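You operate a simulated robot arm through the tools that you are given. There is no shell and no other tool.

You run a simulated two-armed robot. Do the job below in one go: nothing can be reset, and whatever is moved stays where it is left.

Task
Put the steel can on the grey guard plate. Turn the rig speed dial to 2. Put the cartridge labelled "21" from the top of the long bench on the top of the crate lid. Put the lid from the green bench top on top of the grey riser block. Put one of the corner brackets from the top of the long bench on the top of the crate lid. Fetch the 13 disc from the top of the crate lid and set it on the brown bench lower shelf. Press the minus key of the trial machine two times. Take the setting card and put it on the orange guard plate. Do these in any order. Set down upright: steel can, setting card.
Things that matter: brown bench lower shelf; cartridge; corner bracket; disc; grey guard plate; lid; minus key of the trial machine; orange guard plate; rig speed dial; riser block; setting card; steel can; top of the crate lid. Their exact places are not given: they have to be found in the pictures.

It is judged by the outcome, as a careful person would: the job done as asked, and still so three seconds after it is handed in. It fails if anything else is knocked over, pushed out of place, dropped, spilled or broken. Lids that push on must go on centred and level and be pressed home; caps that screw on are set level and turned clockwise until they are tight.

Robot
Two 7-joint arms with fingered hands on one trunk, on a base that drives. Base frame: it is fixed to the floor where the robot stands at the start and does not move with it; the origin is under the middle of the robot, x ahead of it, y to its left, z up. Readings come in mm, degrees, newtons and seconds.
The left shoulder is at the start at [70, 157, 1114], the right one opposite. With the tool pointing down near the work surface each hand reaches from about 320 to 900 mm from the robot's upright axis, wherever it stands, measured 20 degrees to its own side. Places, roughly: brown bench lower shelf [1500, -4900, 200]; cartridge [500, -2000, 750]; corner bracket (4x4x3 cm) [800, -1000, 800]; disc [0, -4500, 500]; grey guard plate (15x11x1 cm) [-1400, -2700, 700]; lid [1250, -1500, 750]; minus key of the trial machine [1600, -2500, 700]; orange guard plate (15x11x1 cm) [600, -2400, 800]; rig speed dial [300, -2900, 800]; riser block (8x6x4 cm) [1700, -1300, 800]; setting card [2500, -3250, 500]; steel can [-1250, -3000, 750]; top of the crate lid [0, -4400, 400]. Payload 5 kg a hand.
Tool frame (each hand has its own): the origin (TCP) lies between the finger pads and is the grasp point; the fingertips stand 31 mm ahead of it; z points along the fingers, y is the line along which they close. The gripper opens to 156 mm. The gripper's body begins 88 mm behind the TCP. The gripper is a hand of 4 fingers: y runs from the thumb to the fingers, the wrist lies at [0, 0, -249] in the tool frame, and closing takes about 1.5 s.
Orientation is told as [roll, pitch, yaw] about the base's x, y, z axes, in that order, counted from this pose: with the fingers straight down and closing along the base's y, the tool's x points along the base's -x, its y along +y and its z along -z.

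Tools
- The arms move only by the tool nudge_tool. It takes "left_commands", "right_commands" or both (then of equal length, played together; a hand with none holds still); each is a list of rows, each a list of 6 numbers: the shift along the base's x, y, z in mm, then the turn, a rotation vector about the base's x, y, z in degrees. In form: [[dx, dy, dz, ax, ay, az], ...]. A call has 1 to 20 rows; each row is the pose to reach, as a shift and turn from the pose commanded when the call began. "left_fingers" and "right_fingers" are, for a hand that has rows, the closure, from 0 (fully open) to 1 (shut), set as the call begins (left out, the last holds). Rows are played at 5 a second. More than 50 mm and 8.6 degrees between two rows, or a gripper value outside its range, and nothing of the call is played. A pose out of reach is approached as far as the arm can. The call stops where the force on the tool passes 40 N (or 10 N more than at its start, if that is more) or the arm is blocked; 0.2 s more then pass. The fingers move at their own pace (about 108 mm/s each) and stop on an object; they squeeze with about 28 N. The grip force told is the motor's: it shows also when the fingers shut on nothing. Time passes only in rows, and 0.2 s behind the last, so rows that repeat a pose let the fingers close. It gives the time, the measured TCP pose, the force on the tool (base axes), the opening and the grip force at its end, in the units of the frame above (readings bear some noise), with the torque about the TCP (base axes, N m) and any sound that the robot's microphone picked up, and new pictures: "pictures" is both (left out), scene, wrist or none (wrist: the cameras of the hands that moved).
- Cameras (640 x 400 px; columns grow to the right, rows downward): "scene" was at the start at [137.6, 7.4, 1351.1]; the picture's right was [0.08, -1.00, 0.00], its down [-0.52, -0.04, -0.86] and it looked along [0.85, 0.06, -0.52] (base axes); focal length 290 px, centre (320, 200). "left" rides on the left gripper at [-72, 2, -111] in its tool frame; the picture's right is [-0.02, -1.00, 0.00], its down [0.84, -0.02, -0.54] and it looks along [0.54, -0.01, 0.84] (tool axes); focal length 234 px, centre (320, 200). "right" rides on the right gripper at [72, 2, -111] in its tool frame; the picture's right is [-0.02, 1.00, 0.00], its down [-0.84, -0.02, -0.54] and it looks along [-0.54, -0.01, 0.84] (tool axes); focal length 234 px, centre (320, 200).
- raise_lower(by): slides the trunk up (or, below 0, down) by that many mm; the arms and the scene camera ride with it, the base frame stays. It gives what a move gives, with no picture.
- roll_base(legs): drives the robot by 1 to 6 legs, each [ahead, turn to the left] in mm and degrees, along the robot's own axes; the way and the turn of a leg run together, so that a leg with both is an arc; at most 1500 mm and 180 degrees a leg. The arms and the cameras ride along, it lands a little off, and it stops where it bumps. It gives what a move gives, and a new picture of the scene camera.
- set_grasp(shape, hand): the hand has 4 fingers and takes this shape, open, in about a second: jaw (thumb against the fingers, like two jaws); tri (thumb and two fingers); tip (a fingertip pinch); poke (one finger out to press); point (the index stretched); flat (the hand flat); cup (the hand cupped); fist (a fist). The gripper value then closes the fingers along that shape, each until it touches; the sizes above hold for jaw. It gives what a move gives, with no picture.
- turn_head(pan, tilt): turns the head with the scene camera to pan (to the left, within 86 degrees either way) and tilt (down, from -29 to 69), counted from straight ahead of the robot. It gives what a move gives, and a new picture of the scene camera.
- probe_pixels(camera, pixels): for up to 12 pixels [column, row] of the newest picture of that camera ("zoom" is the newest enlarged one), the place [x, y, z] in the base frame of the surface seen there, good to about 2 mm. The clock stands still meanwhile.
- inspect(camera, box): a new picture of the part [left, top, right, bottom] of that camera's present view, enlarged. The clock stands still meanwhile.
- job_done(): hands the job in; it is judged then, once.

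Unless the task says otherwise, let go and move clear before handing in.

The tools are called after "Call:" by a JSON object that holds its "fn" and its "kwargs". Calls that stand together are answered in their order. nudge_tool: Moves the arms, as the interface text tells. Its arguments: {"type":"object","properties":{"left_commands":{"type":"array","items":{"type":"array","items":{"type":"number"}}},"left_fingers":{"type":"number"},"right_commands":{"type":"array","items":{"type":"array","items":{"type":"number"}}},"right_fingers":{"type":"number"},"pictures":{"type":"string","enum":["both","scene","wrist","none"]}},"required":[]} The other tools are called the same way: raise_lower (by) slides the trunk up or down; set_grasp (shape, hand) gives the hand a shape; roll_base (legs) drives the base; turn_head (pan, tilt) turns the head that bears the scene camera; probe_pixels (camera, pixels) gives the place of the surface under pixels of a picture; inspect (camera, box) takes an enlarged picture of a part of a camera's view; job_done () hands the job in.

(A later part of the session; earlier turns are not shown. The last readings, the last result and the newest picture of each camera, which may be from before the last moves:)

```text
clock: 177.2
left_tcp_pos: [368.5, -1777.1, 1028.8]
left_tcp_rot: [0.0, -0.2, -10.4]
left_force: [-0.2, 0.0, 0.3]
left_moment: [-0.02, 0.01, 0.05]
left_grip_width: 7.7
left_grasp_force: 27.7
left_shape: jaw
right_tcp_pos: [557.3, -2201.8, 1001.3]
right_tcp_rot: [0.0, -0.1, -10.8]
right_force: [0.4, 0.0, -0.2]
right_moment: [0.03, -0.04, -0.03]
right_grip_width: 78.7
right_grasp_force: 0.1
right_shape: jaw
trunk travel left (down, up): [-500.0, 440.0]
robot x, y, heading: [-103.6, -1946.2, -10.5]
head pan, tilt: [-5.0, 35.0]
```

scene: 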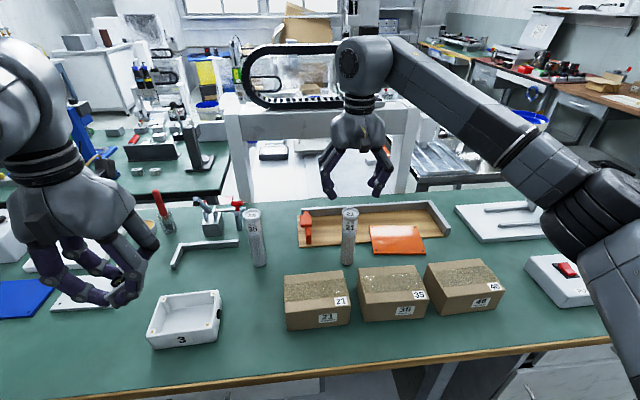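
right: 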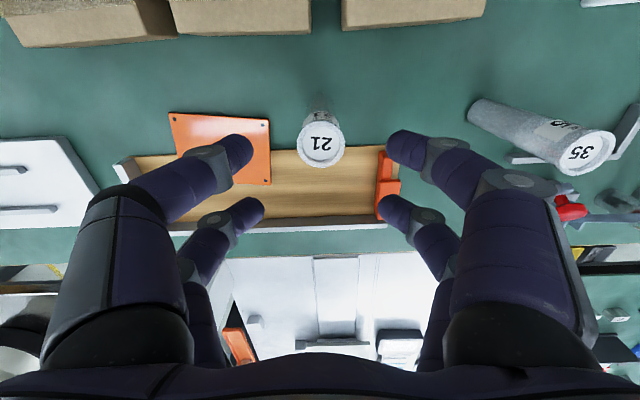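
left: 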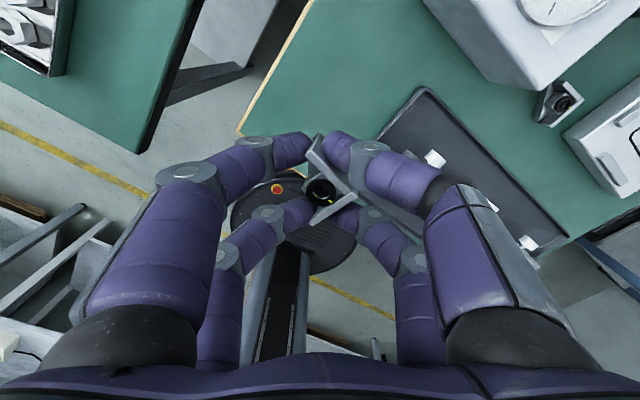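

The cartridge top is centred at px (321,140). I'll probe the orange plate while it's in view, then descend.

Call:
{"fn": "probe_pixels", "kwargs": {"camera": "scene", "pixels": [[373, 230], [413, 229], [421, 248], [376, 250], [395, 240], [305, 235], [420, 225], [360, 240]]}}

Call:
{"fn": "nudge_tool", "kwargs": {"right_commands": [[-1, 1, -45, 0, 0, 0], [-1, 1, -90, 0, 0, 0], [-1, 1, -130, 0, 0, 0], [-1, 1, -146, 0, 0, 0], [-1, 1, -146, 0, 0, 0]], "pictures": "wrist"}}

```text
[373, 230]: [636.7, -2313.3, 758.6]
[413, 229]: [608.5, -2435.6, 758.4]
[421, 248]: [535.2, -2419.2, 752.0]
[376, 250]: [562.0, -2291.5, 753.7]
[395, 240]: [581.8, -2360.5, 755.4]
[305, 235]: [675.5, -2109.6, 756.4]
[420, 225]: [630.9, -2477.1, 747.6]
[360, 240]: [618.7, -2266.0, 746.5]
```

```text
clock: 178.4
left_tcp_pos: [369.2, -1775.5, 1027.7]
left_tcp_rot: [0.0, -0.1, -10.4]
left_force: [0.2, 0.4, -1.0]
left_moment: [-0.02, 0.0, -0.01]
left_grip_width: 7.7
left_grasp_force: 27.8
left_shape: jaw
right_tcp_pos: [557.4, -2199.6, 851.5]
right_tcp_rot: [0.1, -0.2, -10.8]
right_force: [0.2, -0.6, 0.5]
right_moment: [-0.01, 0.01, -0.05]
right_grip_width: 78.6
right_grasp_force: 0.1
right_shape: jaw
trunk travel left (down, up): [-500.0, 440.0]
robot x, y, heading: [-98.8, -1943.2, -10.4]
head pan, tilt: [-5.0, 35.0]
```

right: 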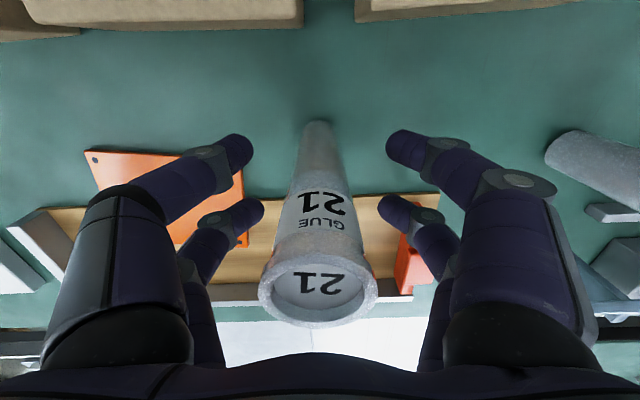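

The cartridge stands between the finger pairs at px (318,220). I'll close the right hand.

Call:
{"fn": "nudge_tool", "kwargs": {"right_commands": [[0, 0, 0, 0, 0, 0], [0, 0, 0, 0, 0, 0], [0, 0, 0, 0, 0, 0], [0, 0, 0, 0, 0, 0], [0, 0, 0, 0, 0, 0], [0, 0, 0, 0, 0, 0]], "right_fingers": 1, "pictures": "wrist"}}

```text
clock: 179.8
left_tcp_pos: [370.0, -1776.1, 1027.9]
left_tcp_rot: [0.0, 0.0, -10.4]
left_force: [-0.3, 0.5, -0.5]
left_moment: [-0.01, 0.0, 0.01]
left_grip_width: 7.5
left_grasp_force: 27.7
left_shape: jaw
right_tcp_pos: [557.7, -2199.7, 853.5]
right_tcp_rot: [-0.1, 0.0, -10.9]
right_force: [-0.3, -0.1, 0.5]
right_moment: [0.0, 0.02, -0.04]
right_grip_width: 6.2
right_grasp_force: 27.7
right_shape: jaw
trunk travel left (down, up): [-500.0, 440.0]
robot x, y, heading: [-99.5, -1939.7, -10.8]
head pan, tilt: [-5.0, 35.0]
```

right: 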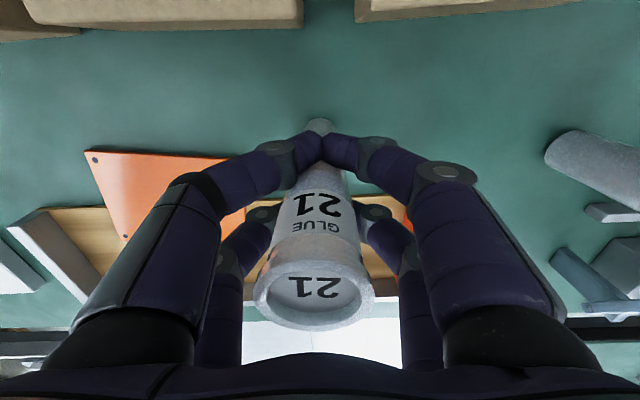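

The hand holds the cartridge in a four-point cage (6.2 mm, 28 N). I'll lift it 150 mm and retract toward the robot.

Call:
{"fn": "nudge_tool", "kwargs": {"right_commands": [[0, 0, 20, 0, 0, 0], [0, 0, 60, 0, 0, 0], [0, 0, 105, 0, 0, 0], [0, 0, 150, 0, 0, 0], [-45, -3, 155, 0, 0, 0], [-90, -6, 165, 0, 0, 0], [-135, -9, 175, 0, 0, 0], [-180, -12, 185, 0, 0, 0], [-225, -15, 195, 0, 0, 0], [-272, -20, 205, 0, 0, 0]], "pictures": "both"}}

```text
clock: 182.0
left_tcp_pos: [367.5, -1775.2, 1030.1]
left_tcp_rot: [0.2, -0.1, -10.4]
left_force: [-0.3, 0.3, 0.4]
left_moment: [0.04, 0.0, 0.02]
left_grip_width: 7.8
left_grasp_force: 28.0
left_shape: jaw
right_tcp_pos: [278.4, -2218.1, 1059.0]
right_tcp_rot: [0.0, -0.2, -10.7]
right_force: [-0.9, -0.7, -1.5]
right_moment: [0.02, -0.04, 0.01]
right_grip_width: 6.2
right_grasp_force: 27.6
right_shape: jaw
trunk travel left (down, up): [-500.0, 440.0]
robot x, y, heading: [-98.9, -1940.7, -10.6]
head pan, tilt: [-5.0, 35.0]
```

scene: 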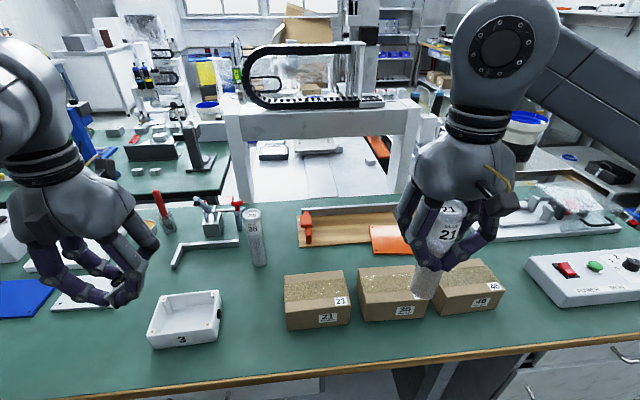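
right: 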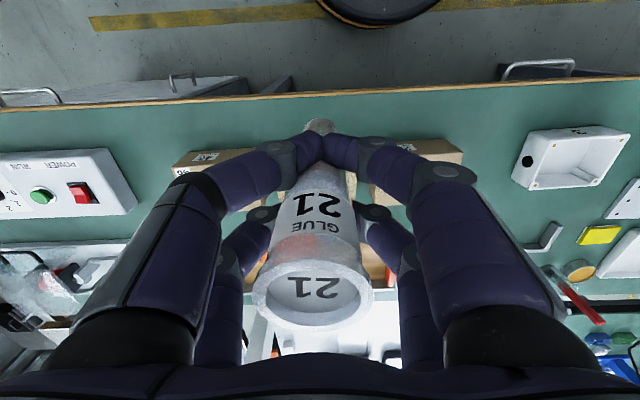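

The cartridge hangs upright from the right hand. I'll back off and drive down the aisle toward the crate.

Call:
{"fn": "roll_base", "kwargs": {"legs": [[-150, 0], [0, -88], [1350, 0], [0, 45], [450, 0], [0, -37]]}}

Call:
{"fn": "turn_head", "kwargs": {"pan": 0, "tilt": 40}}

```text
clock: 199.5
left_tcp_pos: [-6.7, -4049.5, 1028.3]
left_tcp_rot: [0.0, -0.1, -93.4]
left_force: [-0.5, -0.1, -0.6]
left_moment: [-0.01, -0.05, -0.04]
left_grip_width: 7.6
left_grasp_force: 28.7
left_shape: jaw
right_tcp_pos: [-457.3, -4016.8, 1059.4]
right_tcp_rot: [-0.1, 0.1, -93.8]
right_force: [-0.3, -0.5, -0.4]
right_moment: [0.04, 0.01, -0.04]
right_grip_width: 5.9
right_grasp_force: 28.1
right_shape: jaw
trunk travel left (down, up): [-500.0, 440.0]
robot x, y, heading: [-230.4, -3607.3, -93.9]
head pan, tilt: [-5.0, 35.0]
```

scene: 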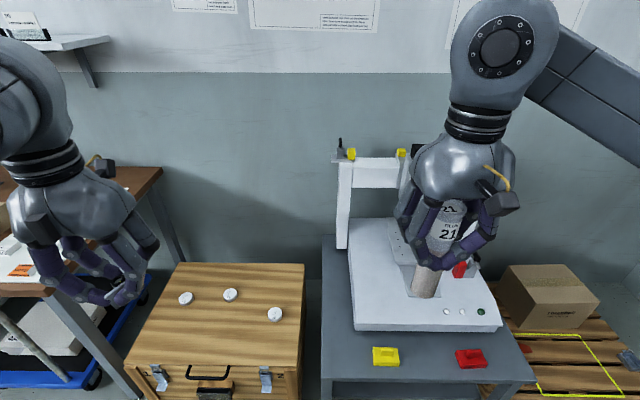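

```text
clock: 200.2
left_tcp_pos: [-5.8, -4049.2, 1026.7]
left_tcp_rot: [0.2, 0.0, -93.3]
left_force: [0.2, 0.4, 0.0]
left_moment: [-0.05, -0.04, -0.01]
left_grip_width: 7.7
left_grasp_force: 28.0
left_shape: jaw
right_tcp_pos: [-456.0, -4016.4, 1059.4]
right_tcp_rot: [0.0, 0.1, -93.8]
right_force: [0.1, -0.7, -1.4]
right_moment: [-0.02, -0.01, 0.0]
right_grip_width: 6.1
right_grasp_force: 27.6
right_shape: jaw
trunk travel left (down, up): [-500.0, 440.0]
robot x, y, heading: [-227.1, -3602.1, -93.5]
head pan, tilt: [0.0, 40.0]
```

scene: 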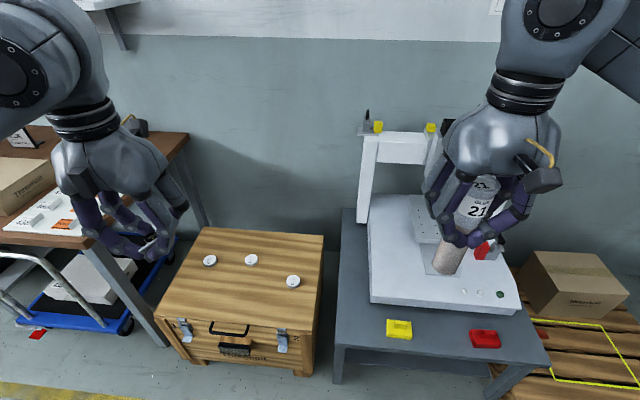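

Three discs lie on the crate lid at px (209,260), (250,260), (293,281). I'll read their labels and probe the lid.

Call:
{"fn": "inspect", "kwargs": {"camera": "scene", "box": [190, 240, 320, 300]}}

Call:
{"fn": "probe_pixels", "kwargs": {"camera": "scene", "pixels": [[209, 260], [250, 260], [293, 281], [204, 230], [322, 238], [312, 330], [160, 312], [240, 290], [270, 250], [230, 330], [180, 325]]}}

```text
4.92 times, centred on (255, 270) of scene
```

zoom: 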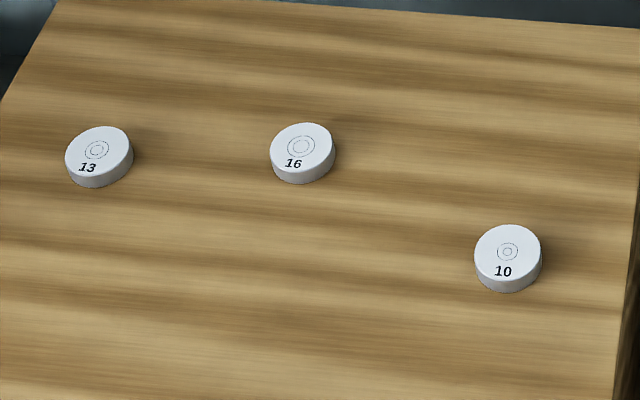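

```text
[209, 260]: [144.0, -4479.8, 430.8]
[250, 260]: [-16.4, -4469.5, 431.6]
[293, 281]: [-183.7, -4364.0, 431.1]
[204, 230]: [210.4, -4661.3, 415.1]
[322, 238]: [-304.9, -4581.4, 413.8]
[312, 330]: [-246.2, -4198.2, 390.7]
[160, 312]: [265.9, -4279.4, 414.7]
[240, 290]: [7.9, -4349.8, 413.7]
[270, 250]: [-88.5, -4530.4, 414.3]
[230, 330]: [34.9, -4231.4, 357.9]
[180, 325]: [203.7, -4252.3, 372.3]
```

Disc 13 is at (144,-4480), the lid top at z 414. I'll drive to face the crate squarely at about (-30,-3830), then lower the trunk.

Call:
{"fn": "roll_base", "kwargs": {"legs": [[0, 44], [300, 0], [0, -41]]}}

Call:
{"fn": "raise_lower", "kwargs": {"by": -330}}

Call:
{"fn": "turn_head", "kwargs": {"pan": 0, "tilt": 45}}

```text
clock: 206.1
left_tcp_pos: [196.7, -4269.7, 1027.5]
left_tcp_rot: [0.1, 0.0, -91.3]
left_force: [-0.2, 0.6, -0.7]
left_moment: [0.02, -0.01, -0.02]
left_grip_width: 7.9
left_grasp_force: 28.0
left_shape: jaw
right_tcp_pos: [-252.7, -4253.1, 1058.8]
right_tcp_rot: [0.1, -0.1, -91.8]
right_force: [-0.2, -0.4, -1.4]
right_moment: [-0.02, 0.05, 0.0]
right_grip_width: 5.8
right_grasp_force: 28.2
right_shape: jaw
trunk travel left (down, up): [-500.0, 440.0]
robot x, y, heading: [-43.2, -3832.0, -91.7]
head pan, tilt: [0.0, 40.0]
```

scene: 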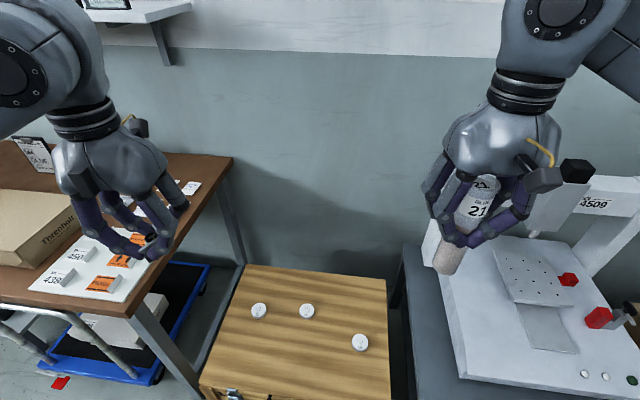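

```text
clock: 209.4
left_tcp_pos: [196.3, -4269.6, 698.5]
left_tcp_rot: [0.0, 0.1, -91.4]
left_force: [0.3, 0.2, -0.5]
left_moment: [0.02, 0.0, 0.02]
left_grip_width: 7.6
left_grasp_force: 28.1
left_shape: jaw
right_tcp_pos: [-254.3, -4252.9, 728.4]
right_tcp_rot: [0.1, -0.1, -91.8]
right_force: [-0.9, 0.1, -0.8]
right_moment: [0.03, -0.03, 0.01]
right_grip_width: 5.7
right_grasp_force: 28.5
right_shape: jaw
trunk travel left (down, up): [-170.0, 770.0]
robot x, y, heading: [-41.5, -3835.8, -91.8]
head pan, tilt: [0.0, 40.0]
```

```text
clock: 210.0
left_tcp_pos: [196.8, -4269.9, 698.7]
left_tcp_rot: [-0.1, 0.0, -91.5]
left_force: [0.0, 0.3, -0.3]
left_moment: [-0.01, 0.02, 0.02]
left_grip_width: 7.8
left_grasp_force: 28.4
left_shape: jaw
right_tcp_pos: [-254.5, -4252.6, 728.3]
right_tcp_rot: [0.0, 0.0, -91.8]
right_force: [-0.2, 1.1, -1.4]
right_moment: [0.0, 0.04, 0.01]
right_grip_width: 5.9
right_grasp_force: 28.3
right_shape: jaw
trunk travel left (down, up): [-170.0, 770.0]
robot x, y, heading: [-43.0, -3830.7, -91.4]
head pan, tilt: [0.0, 45.0]
```

scene: 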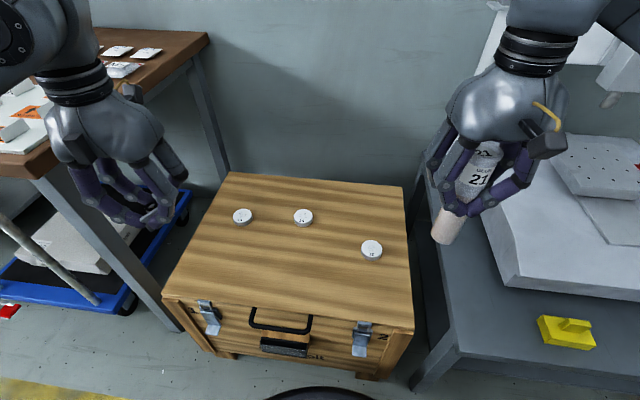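

The bracket hand is close to the brown bench's edge (px (40,170)-(205,40)); I'll probe that edge and the cartridge's bottom before moving.

Call:
{"fn": "probe_pixels", "kwargs": {"camera": "scene", "pixels": [[205, 38], [45, 165], [120, 100], [130, 120], [440, 235], [448, 215], [490, 160], [10, 115], [405, 190], [225, 175]]}}

Call:
{"fn": "turn_head", "kwargs": {"pan": 55, "tilt": 30}}

```text
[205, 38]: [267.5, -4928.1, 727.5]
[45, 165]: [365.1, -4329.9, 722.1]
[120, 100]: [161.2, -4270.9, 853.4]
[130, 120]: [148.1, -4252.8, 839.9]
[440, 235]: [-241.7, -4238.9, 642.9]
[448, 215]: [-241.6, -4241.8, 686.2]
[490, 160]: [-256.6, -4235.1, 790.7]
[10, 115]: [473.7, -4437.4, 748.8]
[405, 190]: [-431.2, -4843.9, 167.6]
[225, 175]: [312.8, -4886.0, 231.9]
```

```text
clock: 211.3
left_tcp_pos: [197.5, -4270.1, 698.3]
left_tcp_rot: [0.1, 0.0, -91.4]
left_force: [-0.5, 0.1, -0.2]
left_moment: [-0.02, -0.01, -0.01]
left_grip_width: 7.8
left_grasp_force: 28.1
left_shape: jaw
right_tcp_pos: [-253.2, -4252.5, 728.3]
right_tcp_rot: [0.0, -0.1, -91.8]
right_force: [-0.5, 0.3, -0.3]
right_moment: [0.01, 0.0, 0.0]
right_grip_width: 5.7
right_grasp_force: 28.1
right_shape: jaw
trunk travel left (down, up): [-170.0, 770.0]
robot x, y, heading: [-45.9, -3830.9, -91.4]
head pan, tilt: [55.0, 30.0]
```

scene: 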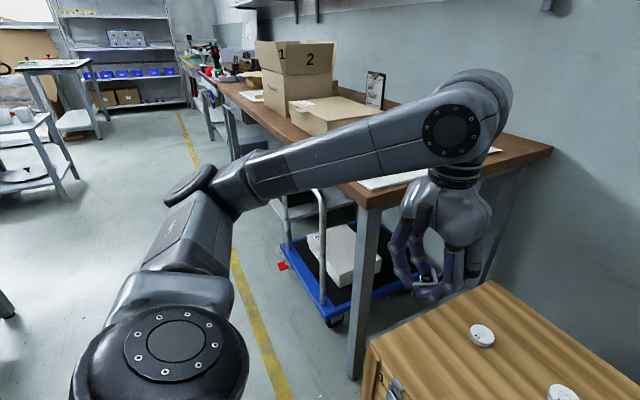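

The left forearm clears the brown bench corner (365,-4330). First the cartridge: move the right hand to above (-190,-4490) at this height.

Call:
{"fn": "nudge_tool", "kwargs": {"right_commands": [[12, -46, 0, 0, 0, 0], [24, -92, 0, 0, 0, 0], [36, -138, 0, 0, 0, 0], [48, -184, 0, 0, 0, 0], [63, -230, 0, 0, 0, 0], [63, -237, 0, 0, 0, 0]], "pictures": "none"}}

Call:
{"fn": "turn_head", "kwargs": {"pan": -10, "tilt": 42}}

```text
clock: 212.7
left_tcp_pos: [197.3, -4270.3, 698.2]
left_tcp_rot: [0.1, 0.1, -91.4]
left_force: [0.9, 0.3, -0.7]
left_moment: [0.02, -0.01, 0.0]
left_grip_width: 7.5
left_grasp_force: 28.0
left_shape: jaw
right_tcp_pos: [-190.8, -4489.4, 729.7]
right_tcp_rot: [0.0, 0.0, -91.8]
right_force: [-0.1, -0.6, -0.3]
right_moment: [0.01, 0.02, -0.01]
right_grip_width: 5.8
right_grasp_force: 27.5
right_shape: jaw
trunk travel left (down, up): [-170.0, 770.0]
robot x, y, heading: [-41.6, -3830.6, -91.8]
head pan, tilt: [55.0, 30.0]
```

```text
clock: 214.0
left_tcp_pos: [197.4, -4270.1, 698.3]
left_tcp_rot: [0.0, -0.1, -91.4]
left_force: [0.9, 0.0, 0.3]
left_moment: [-0.02, -0.02, 0.02]
left_grip_width: 7.5
left_grasp_force: 28.1
left_shape: jaw
right_tcp_pos: [-190.5, -4489.8, 728.5]
right_tcp_rot: [0.0, -0.1, -91.8]
right_force: [-1.1, -0.1, -0.1]
right_moment: [0.03, 0.02, -0.01]
right_grip_width: 5.6
right_grasp_force: 28.1
right_shape: jaw
trunk travel left (down, up): [-170.0, 770.0]
robot x, y, heading: [-43.5, -3837.8, -91.7]
head pan, tilt: [-10.0, 42.0]
```

scene: 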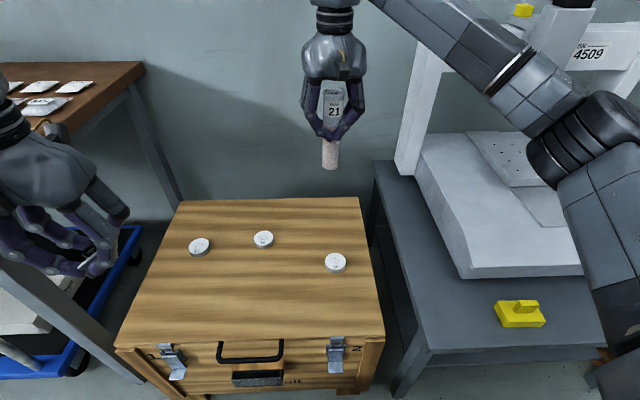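

Before lowering I'll check where the printer's upright (px (415,100)) and the forearm are, so they don't meet.

Call:
{"fn": "probe_pixels", "kwargs": {"camera": "scene", "pixels": [[405, 160], [415, 100], [428, 50], [435, 200], [480, 60], [540, 110], [600, 120], [600, 200], [460, 275], [540, 55], [400, 10], [335, 60]]}}

```text
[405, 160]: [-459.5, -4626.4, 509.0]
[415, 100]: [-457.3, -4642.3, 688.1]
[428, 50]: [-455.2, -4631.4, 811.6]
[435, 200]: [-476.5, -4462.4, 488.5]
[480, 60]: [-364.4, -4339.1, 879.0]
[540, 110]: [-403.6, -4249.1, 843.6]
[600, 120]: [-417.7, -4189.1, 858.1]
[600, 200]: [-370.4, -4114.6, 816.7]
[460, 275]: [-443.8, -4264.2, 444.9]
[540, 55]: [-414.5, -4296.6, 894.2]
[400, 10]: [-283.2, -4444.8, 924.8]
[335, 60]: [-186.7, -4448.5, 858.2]
```

The forearm stays well away from the upright at (-457,-4630). I'll lower the cartridge slowly to just above the lid.

Call:
{"fn": "nudge_tool", "kwargs": {"right_commands": [[0, 0, -45, 0, 0, 0], [0, 0, -90, 0, 0, 0], [0, 0, -135, 0, 0, 0], [0, 0, -175, 0, 0, 0], [0, 0, -190, 0, 0, 0], [0, 0, -196, 0, 0, 0]], "pictures": "scene"}}

Call:
{"fn": "inspect", "kwargs": {"camera": "scene", "box": [270, 130, 410, 290]}}

```text
clock: 215.4
left_tcp_pos: [197.4, -4270.4, 698.6]
left_tcp_rot: [0.0, 0.0, -91.4]
left_force: [-0.4, 0.6, -0.5]
left_moment: [-0.01, -0.03, -0.03]
left_grip_width: 7.5
left_grasp_force: 27.8
left_shape: jaw
right_tcp_pos: [-190.1, -4490.1, 530.9]
right_tcp_rot: [0.0, 0.0, -91.9]
right_force: [-0.7, -0.1, -0.5]
right_moment: [-0.03, -0.01, 0.01]
right_grip_width: 5.7
right_grasp_force: 27.9
right_shape: jaw
trunk travel left (down, up): [-170.0, 770.0]
robot x, y, heading: [-39.8, -3829.8, -91.4]
head pan, tilt: [-10.0, 42.0]
```

scene: 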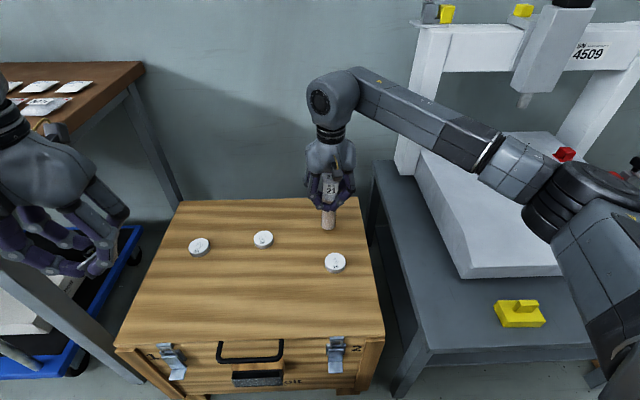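

```text
2.50 times, centred on (340, 210) of scene
```

zoom: 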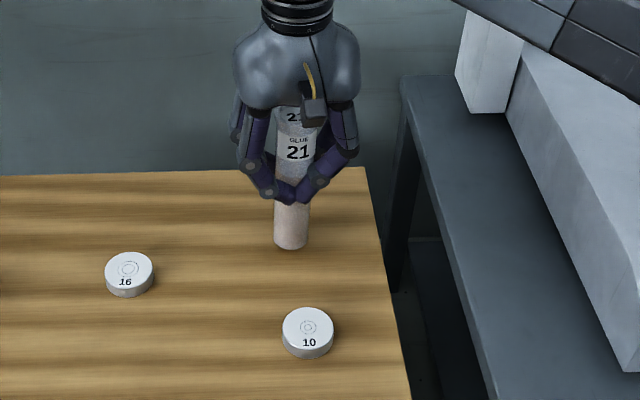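

The cartridge is a few millimetres above the lid, clear of discs 16 and 10. I'll lower in 1–2 mm steps until contact.

Call:
{"fn": "nudge_tool", "kwargs": {"right_commands": [[0, 0, -2, 0, 0, 0], [0, 0, -4, 0, 0, 0], [0, 0, -5, 0, 0, 0], [0, 0, -5, 0, 0, 0]], "pictures": "none"}}

```text
clock: 216.4
left_tcp_pos: [196.7, -4270.5, 698.5]
left_tcp_rot: [0.0, 0.0, -91.4]
left_force: [0.1, -0.1, 0.2]
left_moment: [0.03, 0.0, 0.04]
left_grip_width: 7.4
left_grasp_force: 28.4
left_shape: jaw
right_tcp_pos: [-190.0, -4490.1, 526.9]
right_tcp_rot: [0.0, 0.0, -91.8]
right_force: [-0.5, -0.4, -0.2]
right_moment: [0.0, 0.01, 0.0]
right_grip_width: 5.9
right_grasp_force: 27.7
right_shape: jaw
trunk travel left (down, up): [-170.0, 770.0]
robot x, y, heading: [-43.4, -3832.7, -91.5]
head pan, tilt: [-10.0, 42.0]
```

Call:
{"fn": "nudge_tool", "kwargs": {"right_commands": [[0, 0, -1, 0, 0, 0], [0, 0, -2, 0, 0, 0], [0, 0, -3, 0, 0, 0], [0, 0, -3, 0, 0, 0]], "pictures": "none"}}

```text
clock: 217.4
left_tcp_pos: [197.0, -4270.1, 698.4]
left_tcp_rot: [0.0, -0.1, -91.4]
left_force: [0.2, 0.0, 0.4]
left_moment: [-0.01, -0.01, 0.0]
left_grip_width: 7.3
left_grasp_force: 28.1
left_shape: jaw
right_tcp_pos: [-192.3, -4489.6, 525.1]
right_tcp_rot: [-0.1, 0.0, -91.8]
right_force: [-0.2, 0.1, -0.8]
right_moment: [-0.01, -0.05, 0.01]
right_grip_width: 5.6
right_grasp_force: 27.4
right_shape: jaw
trunk travel left (down, up): [-170.0, 770.0]
robot x, y, heading: [-40.8, -3832.2, -91.5]
head pan, tilt: [-10.0, 42.0]
```

Call:
{"fn": "nudge_tool", "kwargs": {"right_commands": [[0, 0, -1, 0, 0, 0], [0, 0, -2, 0, 0, 0], [0, 0, -3, 0, 0, 0], [0, 0, -4, 0, 0, 0]], "pictures": "scene"}}

Call:
{"fn": "inspect", "kwargs": {"camera": "scene", "box": [290, 140, 380, 250]}}

```text
clock: 218.4
left_tcp_pos: [196.8, -4270.4, 699.1]
left_tcp_rot: [0.1, 0.1, -91.2]
left_force: [-0.7, 0.1, -0.5]
left_moment: [-0.01, -0.01, 0.04]
left_grip_width: 7.5
left_grasp_force: 27.9
left_shape: jaw
right_tcp_pos: [-190.7, -4489.0, 524.1]
right_tcp_rot: [0.1, -0.2, -91.9]
right_force: [0.8, 0.9, 11.7]
right_moment: [-0.08, -0.01, 0.03]
right_grip_width: 5.6
right_grasp_force: 27.9
right_shape: jaw
trunk travel left (down, up): [-170.0, 770.0]
robot x, y, heading: [-41.1, -3835.4, -91.6]
head pan, tilt: [-10.0, 42.0]
```

scene: 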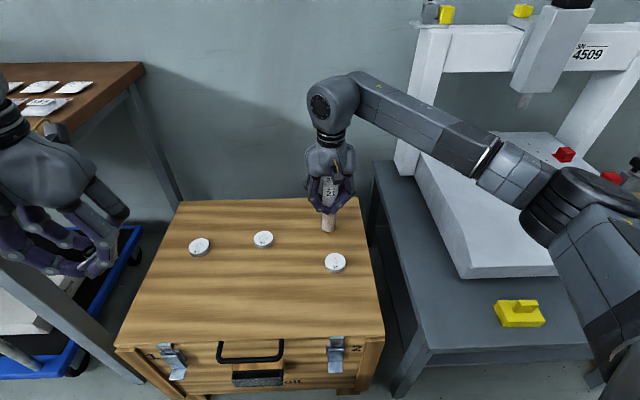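

```text
3.64 times, centred on (335, 195) of scene
```

zoom: 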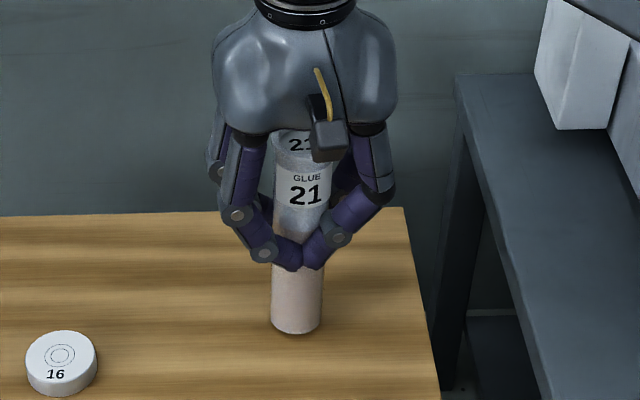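

Contact made (11.7 N). I'll ease 1 mm up, open, and lift straight clear.

Call:
{"fn": "nudge_tool", "kwargs": {"right_commands": [[0, 0, 1, 0, 0, 0], [0, 0, 1, 0, 0, 0]], "pictures": "none"}}

Call:
{"fn": "nudge_tool", "kwargs": {"right_commands": [[0, 0, 0, 0, 0, 0], [0, 0, 0, 0, 0, 0], [0, 0, 0, 0, 0, 0], [0, 0, 0, 0, 0, 0], [0, 0, 40, 0, 0, 0], [0, 0, 85, 0, 0, 0], [0, 0, 130, 0, 0, 0], [0, 0, 175, 0, 0, 0]], "right_fingers": 0.45, "pictures": "both"}}

```text
clock: 219.0
left_tcp_pos: [197.6, -4268.5, 698.8]
left_tcp_rot: [0.0, 0.1, -91.3]
left_force: [0.3, -0.2, -0.8]
left_moment: [-0.01, -0.01, 0.01]
left_grip_width: 7.6
left_grasp_force: 27.6
left_shape: jaw
right_tcp_pos: [-191.0, -4489.4, 523.1]
right_tcp_rot: [0.0, -0.1, -91.8]
right_force: [2.0, -1.9, 10.1]
right_moment: [-0.26, -0.04, 0.02]
right_grip_width: 5.6
right_grasp_force: 28.2
right_shape: jaw
trunk travel left (down, up): [-170.0, 770.0]
robot x, y, heading: [-42.4, -3833.4, -91.6]
head pan, tilt: [-10.0, 42.0]
```

```text
clock: 220.8
left_tcp_pos: [197.0, -4269.9, 698.7]
left_tcp_rot: [0.1, 0.0, -91.2]
left_force: [-0.4, 0.2, -0.6]
left_moment: [-0.02, -0.04, 0.02]
left_grip_width: 7.7
left_grasp_force: 27.9
left_shape: jaw
right_tcp_pos: [-190.5, -4486.7, 698.9]
right_tcp_rot: [0.0, 0.0, -91.8]
right_force: [1.3, -0.3, 0.0]
right_moment: [-0.04, 0.02, -0.01]
right_grip_width: 85.2
right_grasp_force: 0.1
right_shape: jaw
trunk travel left (down, up): [-170.0, 770.0]
robot x, y, heading: [-43.2, -3839.1, -91.5]
head pan, tilt: [-10.0, 42.0]
```

scene: 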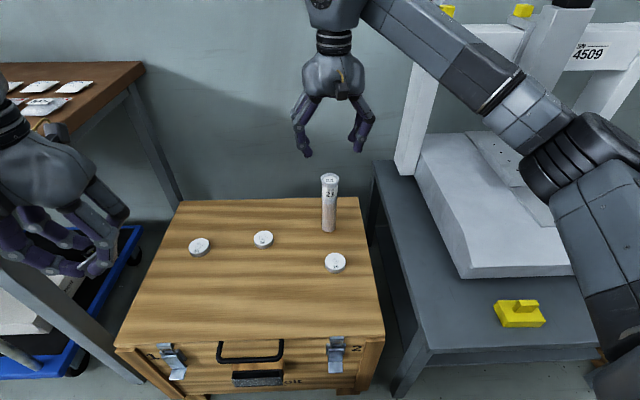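
right: 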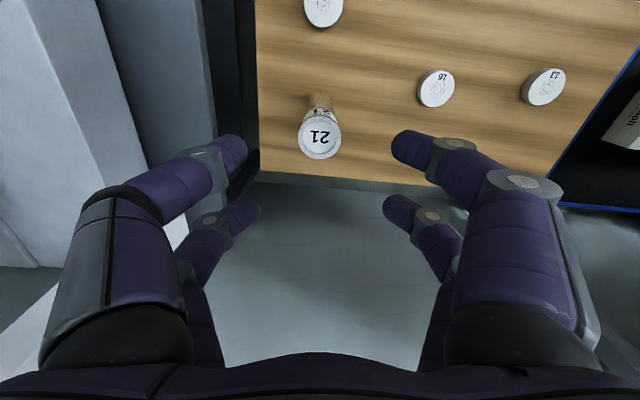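

The cartridge stands on the lid (px (330,205)). I'll retract the right hand and at the same time carry the bracket over (80,-4350).

Call:
{"fn": "nudge_tool", "kwargs": {"left_commands": [[-20, -14, 0, 0, 0, 0], [-40, -27, 0, 0, 0, 0], [-60, -40, 0, 0, 0, 0], [-80, -54, 0, 0, 0, 0], [-100, -67, 0, 0, 0, 0], [-117, -80, -10, 0, 0, 0]], "right_commands": [[-12, 46, 20, 0, 0, 0], [-24, 92, 25, 0, 0, 0], [-36, 138, 30, 0, 0, 0], [-48, 184, 30, 0, 0, 0], [-60, 230, 30, 0, 0, 0], [-65, 237, 30, 0, 0, 0]], "right_fingers": 0, "pictures": "scene"}}

Call:
{"fn": "turn_head", "kwargs": {"pan": 35, "tilt": 35}}

```text
refused: row 1 steps farther than a row can; nothing moved
```

```text
clock: 222.0
left_tcp_pos: [196.6, -4269.9, 697.8]
left_tcp_rot: [0.0, 0.0, -91.4]
left_force: [-0.5, -0.2, -1.4]
left_moment: [0.02, 0.02, 0.0]
left_grip_width: 7.5
left_grasp_force: 27.9
left_shape: jaw
right_tcp_pos: [-191.9, -4487.6, 698.4]
right_tcp_rot: [0.0, -0.1, -91.8]
right_force: [-0.1, -0.3, -0.1]
right_moment: [-0.01, 0.01, 0.01]
right_grip_width: 85.1
right_grasp_force: 0.1
right_shape: jaw
trunk travel left (down, up): [-170.0, 770.0]
robot x, y, heading: [-42.2, -3832.5, -91.6]
head pan, tilt: [35.0, 35.0]
```

scene: 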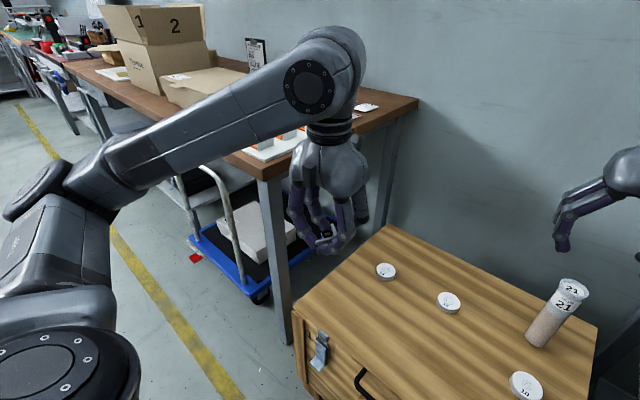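

Call:
{"fn": "nudge_tool", "kwargs": {"left_commands": [[-20, -14, 0, 0, 0, 0], [-40, -27, 0, 0, 0, 0], [-60, -40, 0, 0, 0, 0], [-80, -54, 0, 0, 0, 0], [-100, -67, 0, 0, 0, 0], [-117, -80, -10, 0, 0, 0], [-117, -80, -10, 0, 0, 0]], "right_commands": [[-10, 40, 10, 0, 0, 0], [-20, 80, 20, 0, 0, 0], [-30, 120, 25, 0, 0, 0], [-40, 160, 30, 0, 0, 0], [-50, 200, 30, 0, 0, 0], [-62, 232, 30, 0, 0, 0], [-65, 237, 30, 0, 0, 0]], "right_fingers": 0, "pictures": "scene"}}

```text
clock: 223.6
left_tcp_pos: [78.6, -4348.8, 686.4]
left_tcp_rot: [0.1, 0.0, -91.3]
left_force: [-0.2, -0.7, -0.5]
left_moment: [0.0, -0.03, 0.0]
left_grip_width: 7.6
left_grasp_force: 27.9
left_shape: jaw
right_tcp_pos: [-255.8, -4252.6, 727.1]
right_tcp_rot: [-0.1, 0.0, -91.8]
right_force: [-0.4, 0.3, -0.4]
right_moment: [-0.01, 0.03, 0.0]
right_grip_width: 155.7
right_grasp_force: 0.1
right_shape: jaw
trunk travel left (down, up): [-170.0, 770.0]
robot x, y, heading: [-43.8, -3830.5, -91.6]
head pan, tilt: [35.0, 35.0]
```

scene: 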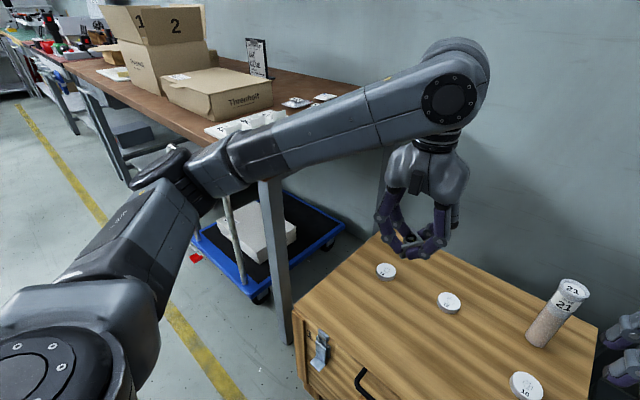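

The left forearm passes near the bench corner (px (262,165)); I'll probe for clearance before lowering.

Call:
{"fn": "probe_pixels", "kwargs": {"camera": "scene", "pixels": [[250, 165], [250, 185], [270, 175], [300, 150], [200, 180], [160, 180], [180, 215], [330, 135], [400, 120], [222, 195]]}}

```text
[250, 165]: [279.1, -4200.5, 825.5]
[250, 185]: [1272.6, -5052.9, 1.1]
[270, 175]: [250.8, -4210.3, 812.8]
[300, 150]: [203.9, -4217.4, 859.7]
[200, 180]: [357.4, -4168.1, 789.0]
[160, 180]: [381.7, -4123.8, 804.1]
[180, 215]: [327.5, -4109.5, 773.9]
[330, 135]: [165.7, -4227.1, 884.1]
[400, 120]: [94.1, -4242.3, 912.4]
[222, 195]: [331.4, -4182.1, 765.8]
```

Call:
{"fn": "probe_pixels", "kwargs": {"camera": "scene", "pixels": [[229, 210], [228, 203], [240, 262], [245, 280], [200, 235], [280, 240], [245, 300], [267, 200], [230, 130], [285, 290]]}}

```text
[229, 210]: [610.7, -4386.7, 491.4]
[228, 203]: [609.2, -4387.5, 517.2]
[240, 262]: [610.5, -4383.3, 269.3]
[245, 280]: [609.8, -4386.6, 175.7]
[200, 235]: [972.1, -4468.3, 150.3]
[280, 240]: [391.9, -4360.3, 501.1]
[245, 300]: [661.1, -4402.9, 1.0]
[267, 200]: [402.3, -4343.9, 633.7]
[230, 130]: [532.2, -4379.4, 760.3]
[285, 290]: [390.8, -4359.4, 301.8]
```

The trolley handle is at (610,-4387) and the bench front at y<-4330, so the elbow (y≈-4150) is clear. I'll lower the bracket in steps.

Call:
{"fn": "nudge_tool", "kwargs": {"left_commands": [[0, 0, -45, 0, 0, 0], [0, 0, -90, 0, 0, 0], [0, 0, -135, 0, 0, 0], [0, 0, -175, 0, 0, 0], [0, 0, -210, 0, 0, 0], [0, 0, -225, 0, 0, 0], [0, 0, -225, 0, 0, 0]], "pictures": "both"}}

```text
clock: 225.2
left_tcp_pos: [80.7, -4351.4, 464.6]
left_tcp_rot: [0.0, -0.1, -91.4]
left_force: [0.3, 0.5, -0.2]
left_moment: [-0.01, -0.01, 0.02]
left_grip_width: 7.3
left_grasp_force: 28.7
left_shape: jaw
right_tcp_pos: [-255.4, -4253.5, 728.3]
right_tcp_rot: [0.1, -0.1, -91.7]
right_force: [0.5, -0.3, -0.6]
right_moment: [-0.01, 0.01, 0.02]
right_grip_width: 155.7
right_grasp_force: 0.1
right_shape: jaw
trunk travel left (down, up): [-170.0, 770.0]
robot x, y, heading: [-39.7, -3835.4, -91.5]
head pan, tilt: [35.0, 35.0]
```

scene: 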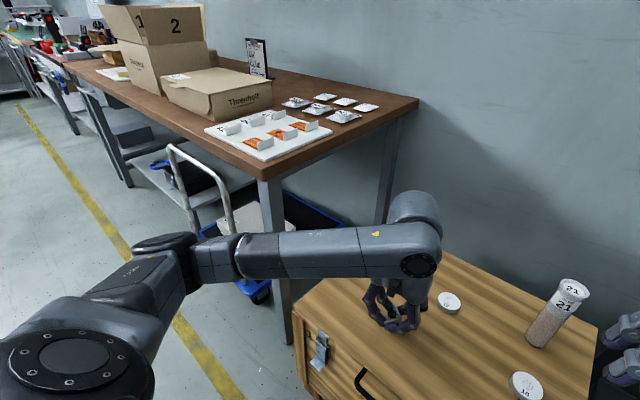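
left: 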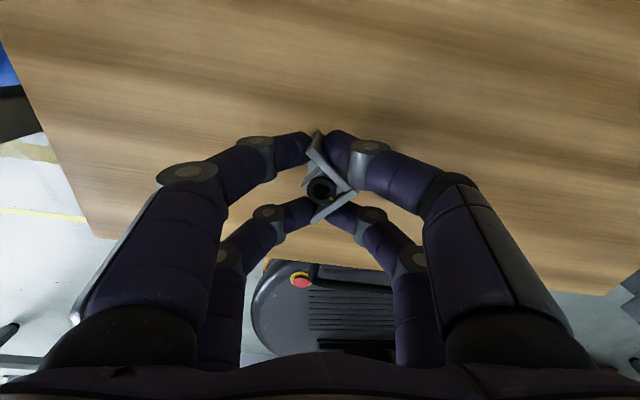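

Clear everywhere. I'll lower the last millimetres until contact.

Call:
{"fn": "nudge_tool", "kwargs": {"left_commands": [[0, 0, -5, 0, 0, 0], [0, 0, -8, 0, 0, 0], [0, 0, -10, 0, 0, 0], [0, 0, -12, 0, 0, 0], [0, 0, -12, 0, 0, 0]], "pictures": "none"}}

```text
clock: 226.4
left_tcp_pos: [80.0, -4350.6, 453.1]
left_tcp_rot: [0.1, 0.0, -91.3]
left_force: [0.7, -0.2, 5.3]
left_moment: [0.11, -0.09, -0.02]
left_grip_width: 7.5
left_grasp_force: 28.3
left_shape: jaw
right_tcp_pos: [-256.5, -4253.3, 728.6]
right_tcp_rot: [0.0, -0.1, -91.9]
right_force: [-0.2, 1.1, -0.1]
right_moment: [-0.01, -0.03, 0.0]
right_grip_width: 156.0
right_grasp_force: 0.0
right_shape: jaw
trunk travel left (down, up): [-170.0, 770.0]
robot x, y, heading: [-40.8, -3832.8, -91.8]
head pan, tilt: [35.0, 35.0]
```

Contact at z 453 (5 N). I'll open slowly and lift.

Call:
{"fn": "nudge_tool", "kwargs": {"left_commands": [[0, 0, 0, 0, 0, 0], [0, 0, 0, 0, 0, 0], [0, 0, 0, 0, 0, 0], [0, 0, 0, 0, 0, 0], [0, 0, 30, 0, 0, 0], [0, 0, 70, 0, 0, 0], [0, 0, 115, 0, 0, 0], [0, 0, 150, 0, 0, 0]], "left_fingers": 0.6, "pictures": "both"}}

```text
clock: 228.2
left_tcp_pos: [80.3, -4349.7, 601.4]
left_tcp_rot: [0.1, 0.0, -91.4]
left_force: [-0.5, -0.1, 0.3]
left_moment: [-0.01, -0.01, 0.02]
left_grip_width: 62.0
left_grasp_force: 0.0
left_shape: jaw
right_tcp_pos: [-255.0, -4252.1, 727.6]
right_tcp_rot: [0.0, 0.0, -91.9]
right_force: [0.1, -0.7, -0.4]
right_moment: [-0.03, -0.01, 0.0]
right_grip_width: 155.7
right_grasp_force: 0.0
right_shape: jaw
trunk travel left (down, up): [-170.0, 770.0]
robot x, y, heading: [-43.8, -3833.3, -91.5]
head pan, tilt: [35.0, 35.0]
```

scene: 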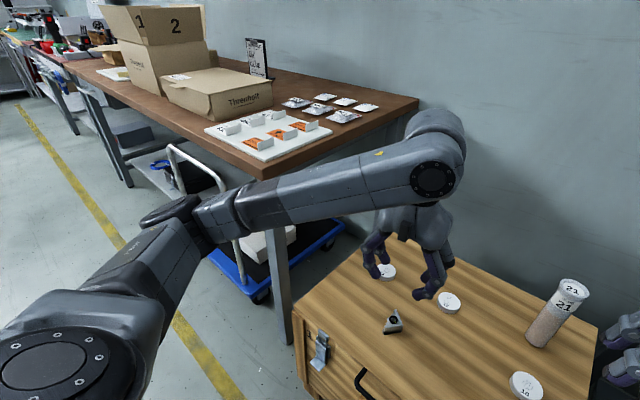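
left: 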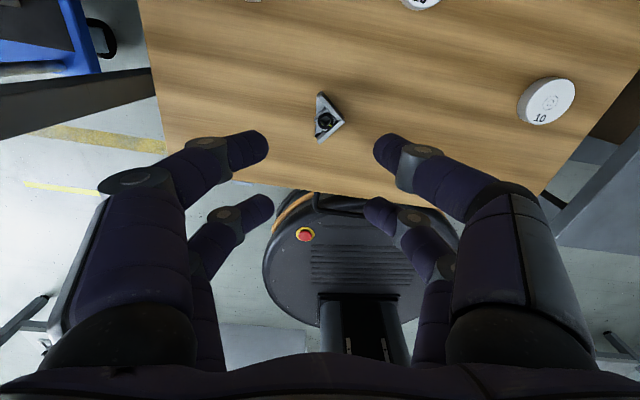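

The bracket stands on the lid (px (393,322)). For disc 13 I'll use the right hand to keep the left elbow away from the bench corner; first raise the left hand out of the way.

Call:
{"fn": "nudge_tool", "kwargs": {"left_commands": [[15, 12, 40, 0, 0, 0], [35, 25, 85, 0, 0, 0], [55, 38, 130, 0, 0, 0], [75, 50, 170, 0, 0, 0], [95, 62, 205, 0, 0, 0], [117, 80, 240, 0, 0, 0], [117, 85, 260, 0, 0, 0]], "left_fingers": 0.6, "pictures": "none"}}

Call:
{"fn": "nudge_tool", "kwargs": {"right_commands": [[40, -22, -5, 0, 0, 0], [80, -45, -10, 0, 0, 0], [120, -68, -15, 0, 0, 0], [160, -91, -20, 0, 0, 0], [200, -114, -25, 0, 0, 0], [240, -137, -30, 0, 0, 0], [280, -160, -35, 0, 0, 0], [320, -183, -40, 0, 0, 0], [360, -206, -50, 0, 0, 0], [399, -228, -70, 0, 0, 0]], "right_fingers": 0.4, "pictures": "both"}}

```text
refused: row 2 steps farther than a row can; nothing moved
```

```text
clock: 229.5
left_tcp_pos: [88.6, -4350.6, 599.0]
left_tcp_rot: [0.8, 0.4, -90.6]
left_force: [13.3, 4.0, 0.4]
left_moment: [-0.47, 1.86, -0.13]
left_grip_width: 62.0
left_grasp_force: 0.1
left_shape: jaw
right_tcp_pos: [-40.7, -4379.2, 704.8]
right_tcp_rot: [-0.3, 0.0, -92.1]
right_force: [-13.9, -3.9, -1.5]
right_moment: [0.08, -0.31, 0.07]
right_grip_width: 90.2
right_grasp_force: 0.1
right_shape: jaw
trunk travel left (down, up): [-170.0, 770.0]
robot x, y, heading: [-39.6, -3832.6, -91.6]
head pan, tilt: [35.0, 35.0]
stopped in row 6 (left hand): the force on the tool passed its limit at 53 N (the readings are from after the stop); the commanded pose is now the measured one
```

scene: 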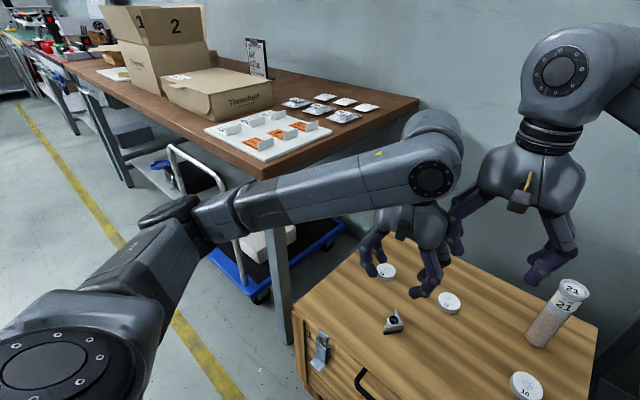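
right: 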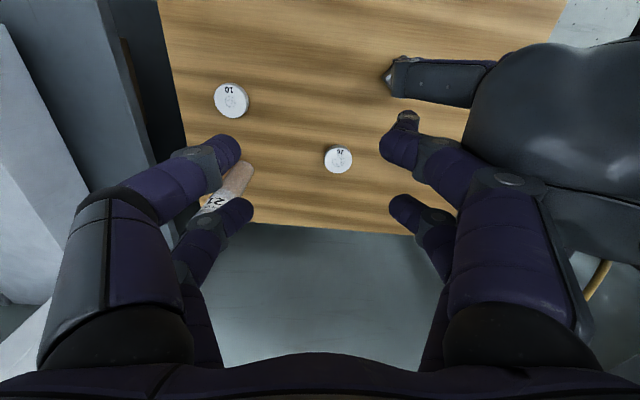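

The first move was refused for a long step, so the hands touched each other; the objects on the lid are unmoved. I'll back the right hand off.

Call:
{"fn": "nudge_tool", "kwargs": {"right_commands": [[-40, 15, 5, 0, 0, 0], [-80, 35, 10, 0, 0, 0], [-120, 60, 15, 0, 0, 0], [-160, 85, 20, 0, 0, 0]], "pictures": "none"}}

```text
clock: 230.5
left_tcp_pos: [86.4, -4350.8, 598.7]
left_tcp_rot: [0.7, 0.5, -90.7]
left_force: [-0.7, -0.2, -0.3]
left_moment: [0.0, -0.01, -0.01]
left_grip_width: 62.0
left_grasp_force: 0.0
left_shape: jaw
right_tcp_pos: [-199.7, -4295.3, 724.0]
right_tcp_rot: [-0.2, 0.0, -91.9]
right_force: [-0.9, 0.5, -0.4]
right_moment: [0.0, 0.0, -0.02]
right_grip_width: 93.7
right_grasp_force: 0.1
right_shape: jaw
trunk travel left (down, up): [-170.0, 770.0]
robot x, y, heading: [-41.3, -3830.5, -91.9]
head pan, tilt: [35.0, 35.0]
```

Both free. Now raise the left hand with shorter steps.

Call:
{"fn": "nudge_tool", "kwargs": {"left_commands": [[5, 5, 42, 0, 0, 0], [20, 17, 80, 0, 0, 0], [38, 31, 117, 0, 0, 0], [57, 45, 154, 0, 0, 0], [76, 59, 191, 0, 0, 0], [95, 72, 228, 0, 0, 0], [113, 85, 260, 0, 0, 0]], "pictures": "scene"}}

```text
clock: 232.1
left_tcp_pos: [196.6, -4266.1, 859.9]
left_tcp_rot: [0.6, 0.4, -90.8]
left_force: [0.1, 1.0, 2.5]
left_moment: [-0.24, 0.05, -0.04]
left_grip_width: 62.1
left_grasp_force: 0.1
left_shape: jaw
right_tcp_pos: [-198.9, -4295.6, 724.1]
right_tcp_rot: [-0.2, 0.0, -92.0]
right_force: [-0.6, 0.8, -0.5]
right_moment: [-0.03, -0.02, 0.01]
right_grip_width: 93.9
right_grasp_force: 0.1
right_shape: jaw
trunk travel left (down, up): [-170.0, 770.0]
robot x, y, heading: [-40.7, -3832.4, -91.5]
head pan, tilt: [35.0, 35.0]
```

scene: 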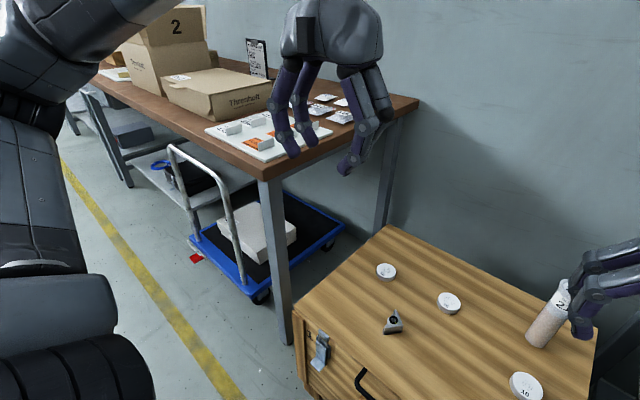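

The left hand is clear above. Now the right hand goes over disc 13 at (144,-4480).

Call:
{"fn": "nudge_tool", "kwargs": {"right_commands": [[30, -35, -5, 0, 0, 0], [65, -65, -10, 0, 0, 0], [102, -90, -20, 0, 0, 0], [140, -110, -30, 0, 0, 0], [180, -128, -45, 0, 0, 0], [220, -144, -60, 0, 0, 0], [260, -158, -75, 0, 0, 0], [300, -171, -95, 0, 0, 0], [343, -184, -110, 0, 0, 0], [343, -184, -124, 0, 0, 0]], "pictures": "both"}}

```text
clock: 234.3
left_tcp_pos: [197.0, -4267.6, 858.9]
left_tcp_rot: [0.7, 0.4, -90.7]
left_force: [0.0, 0.2, 0.8]
left_moment: [0.01, -0.01, -0.01]
left_grip_width: 62.3
left_grasp_force: 0.0
left_shape: jaw
right_tcp_pos: [143.8, -4477.4, 597.6]
right_tcp_rot: [0.0, 0.0, -92.0]
right_force: [0.2, 0.4, 0.3]
right_moment: [-0.03, 0.02, -0.01]
right_grip_width: 93.7
right_grasp_force: 0.2
right_shape: jaw
trunk travel left (down, up): [-170.0, 770.0]
robot x, y, heading: [-43.4, -3832.3, -91.8]
head pan, tilt: [35.0, 35.0]
```

scene: 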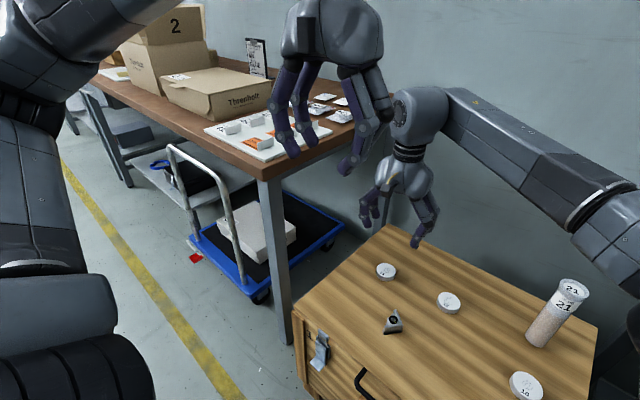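
right: 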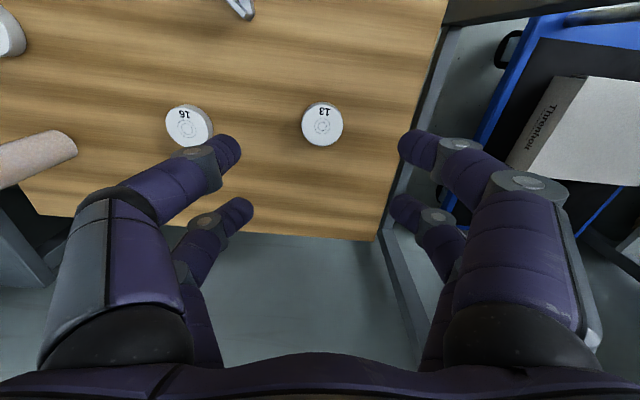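

Disc 13 lies at px (322,124), on the hand's axis. I'll probe its rim for exact centre.

Call:
{"fn": "probe_pixels", "kwargs": {"camera": "right", "pixels": [[322, 125], [304, 124], [340, 124], [322, 108], [322, 141], [190, 125]]}}

```text
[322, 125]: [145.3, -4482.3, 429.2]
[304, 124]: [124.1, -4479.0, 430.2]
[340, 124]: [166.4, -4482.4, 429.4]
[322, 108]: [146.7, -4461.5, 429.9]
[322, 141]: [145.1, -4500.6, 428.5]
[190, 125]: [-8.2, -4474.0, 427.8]
```

Call:
{"fn": "nudge_tool", "kwargs": {"right_commands": [[1, -3.5, -45, 0, 0, 0], [1, -3.5, -90, 0, 0, 0], [1, -3.5, -125, 0, 0, 0], [1, -3.5, -142, 0, 0, 0], [1, -3.5, -148, 0, 0, 0]], "pictures": "wrist"}}

```text
clock: 235.5
left_tcp_pos: [197.4, -4267.1, 858.8]
left_tcp_rot: [0.7, 0.4, -90.6]
left_force: [0.6, -1.2, -0.7]
left_moment: [0.01, -0.01, 0.01]
left_grip_width: 62.2
left_grasp_force: 0.0
left_shape: jaw
right_tcp_pos: [146.5, -4481.6, 450.9]
right_tcp_rot: [-0.2, 0.0, -92.0]
right_force: [0.0, 0.2, -0.7]
right_moment: [-0.02, 0.0, 0.03]
right_grip_width: 93.8
right_grasp_force: 0.1
right_shape: jaw
trunk travel left (down, up): [-170.0, 770.0]
robot x, y, heading: [-44.0, -3831.6, -91.8]
head pan, tilt: [35.0, 35.0]
```

right: 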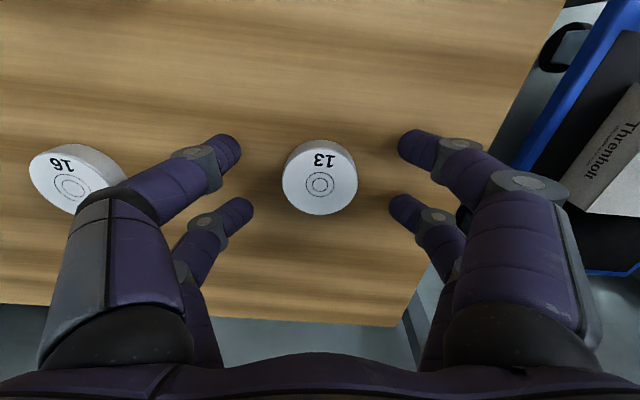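

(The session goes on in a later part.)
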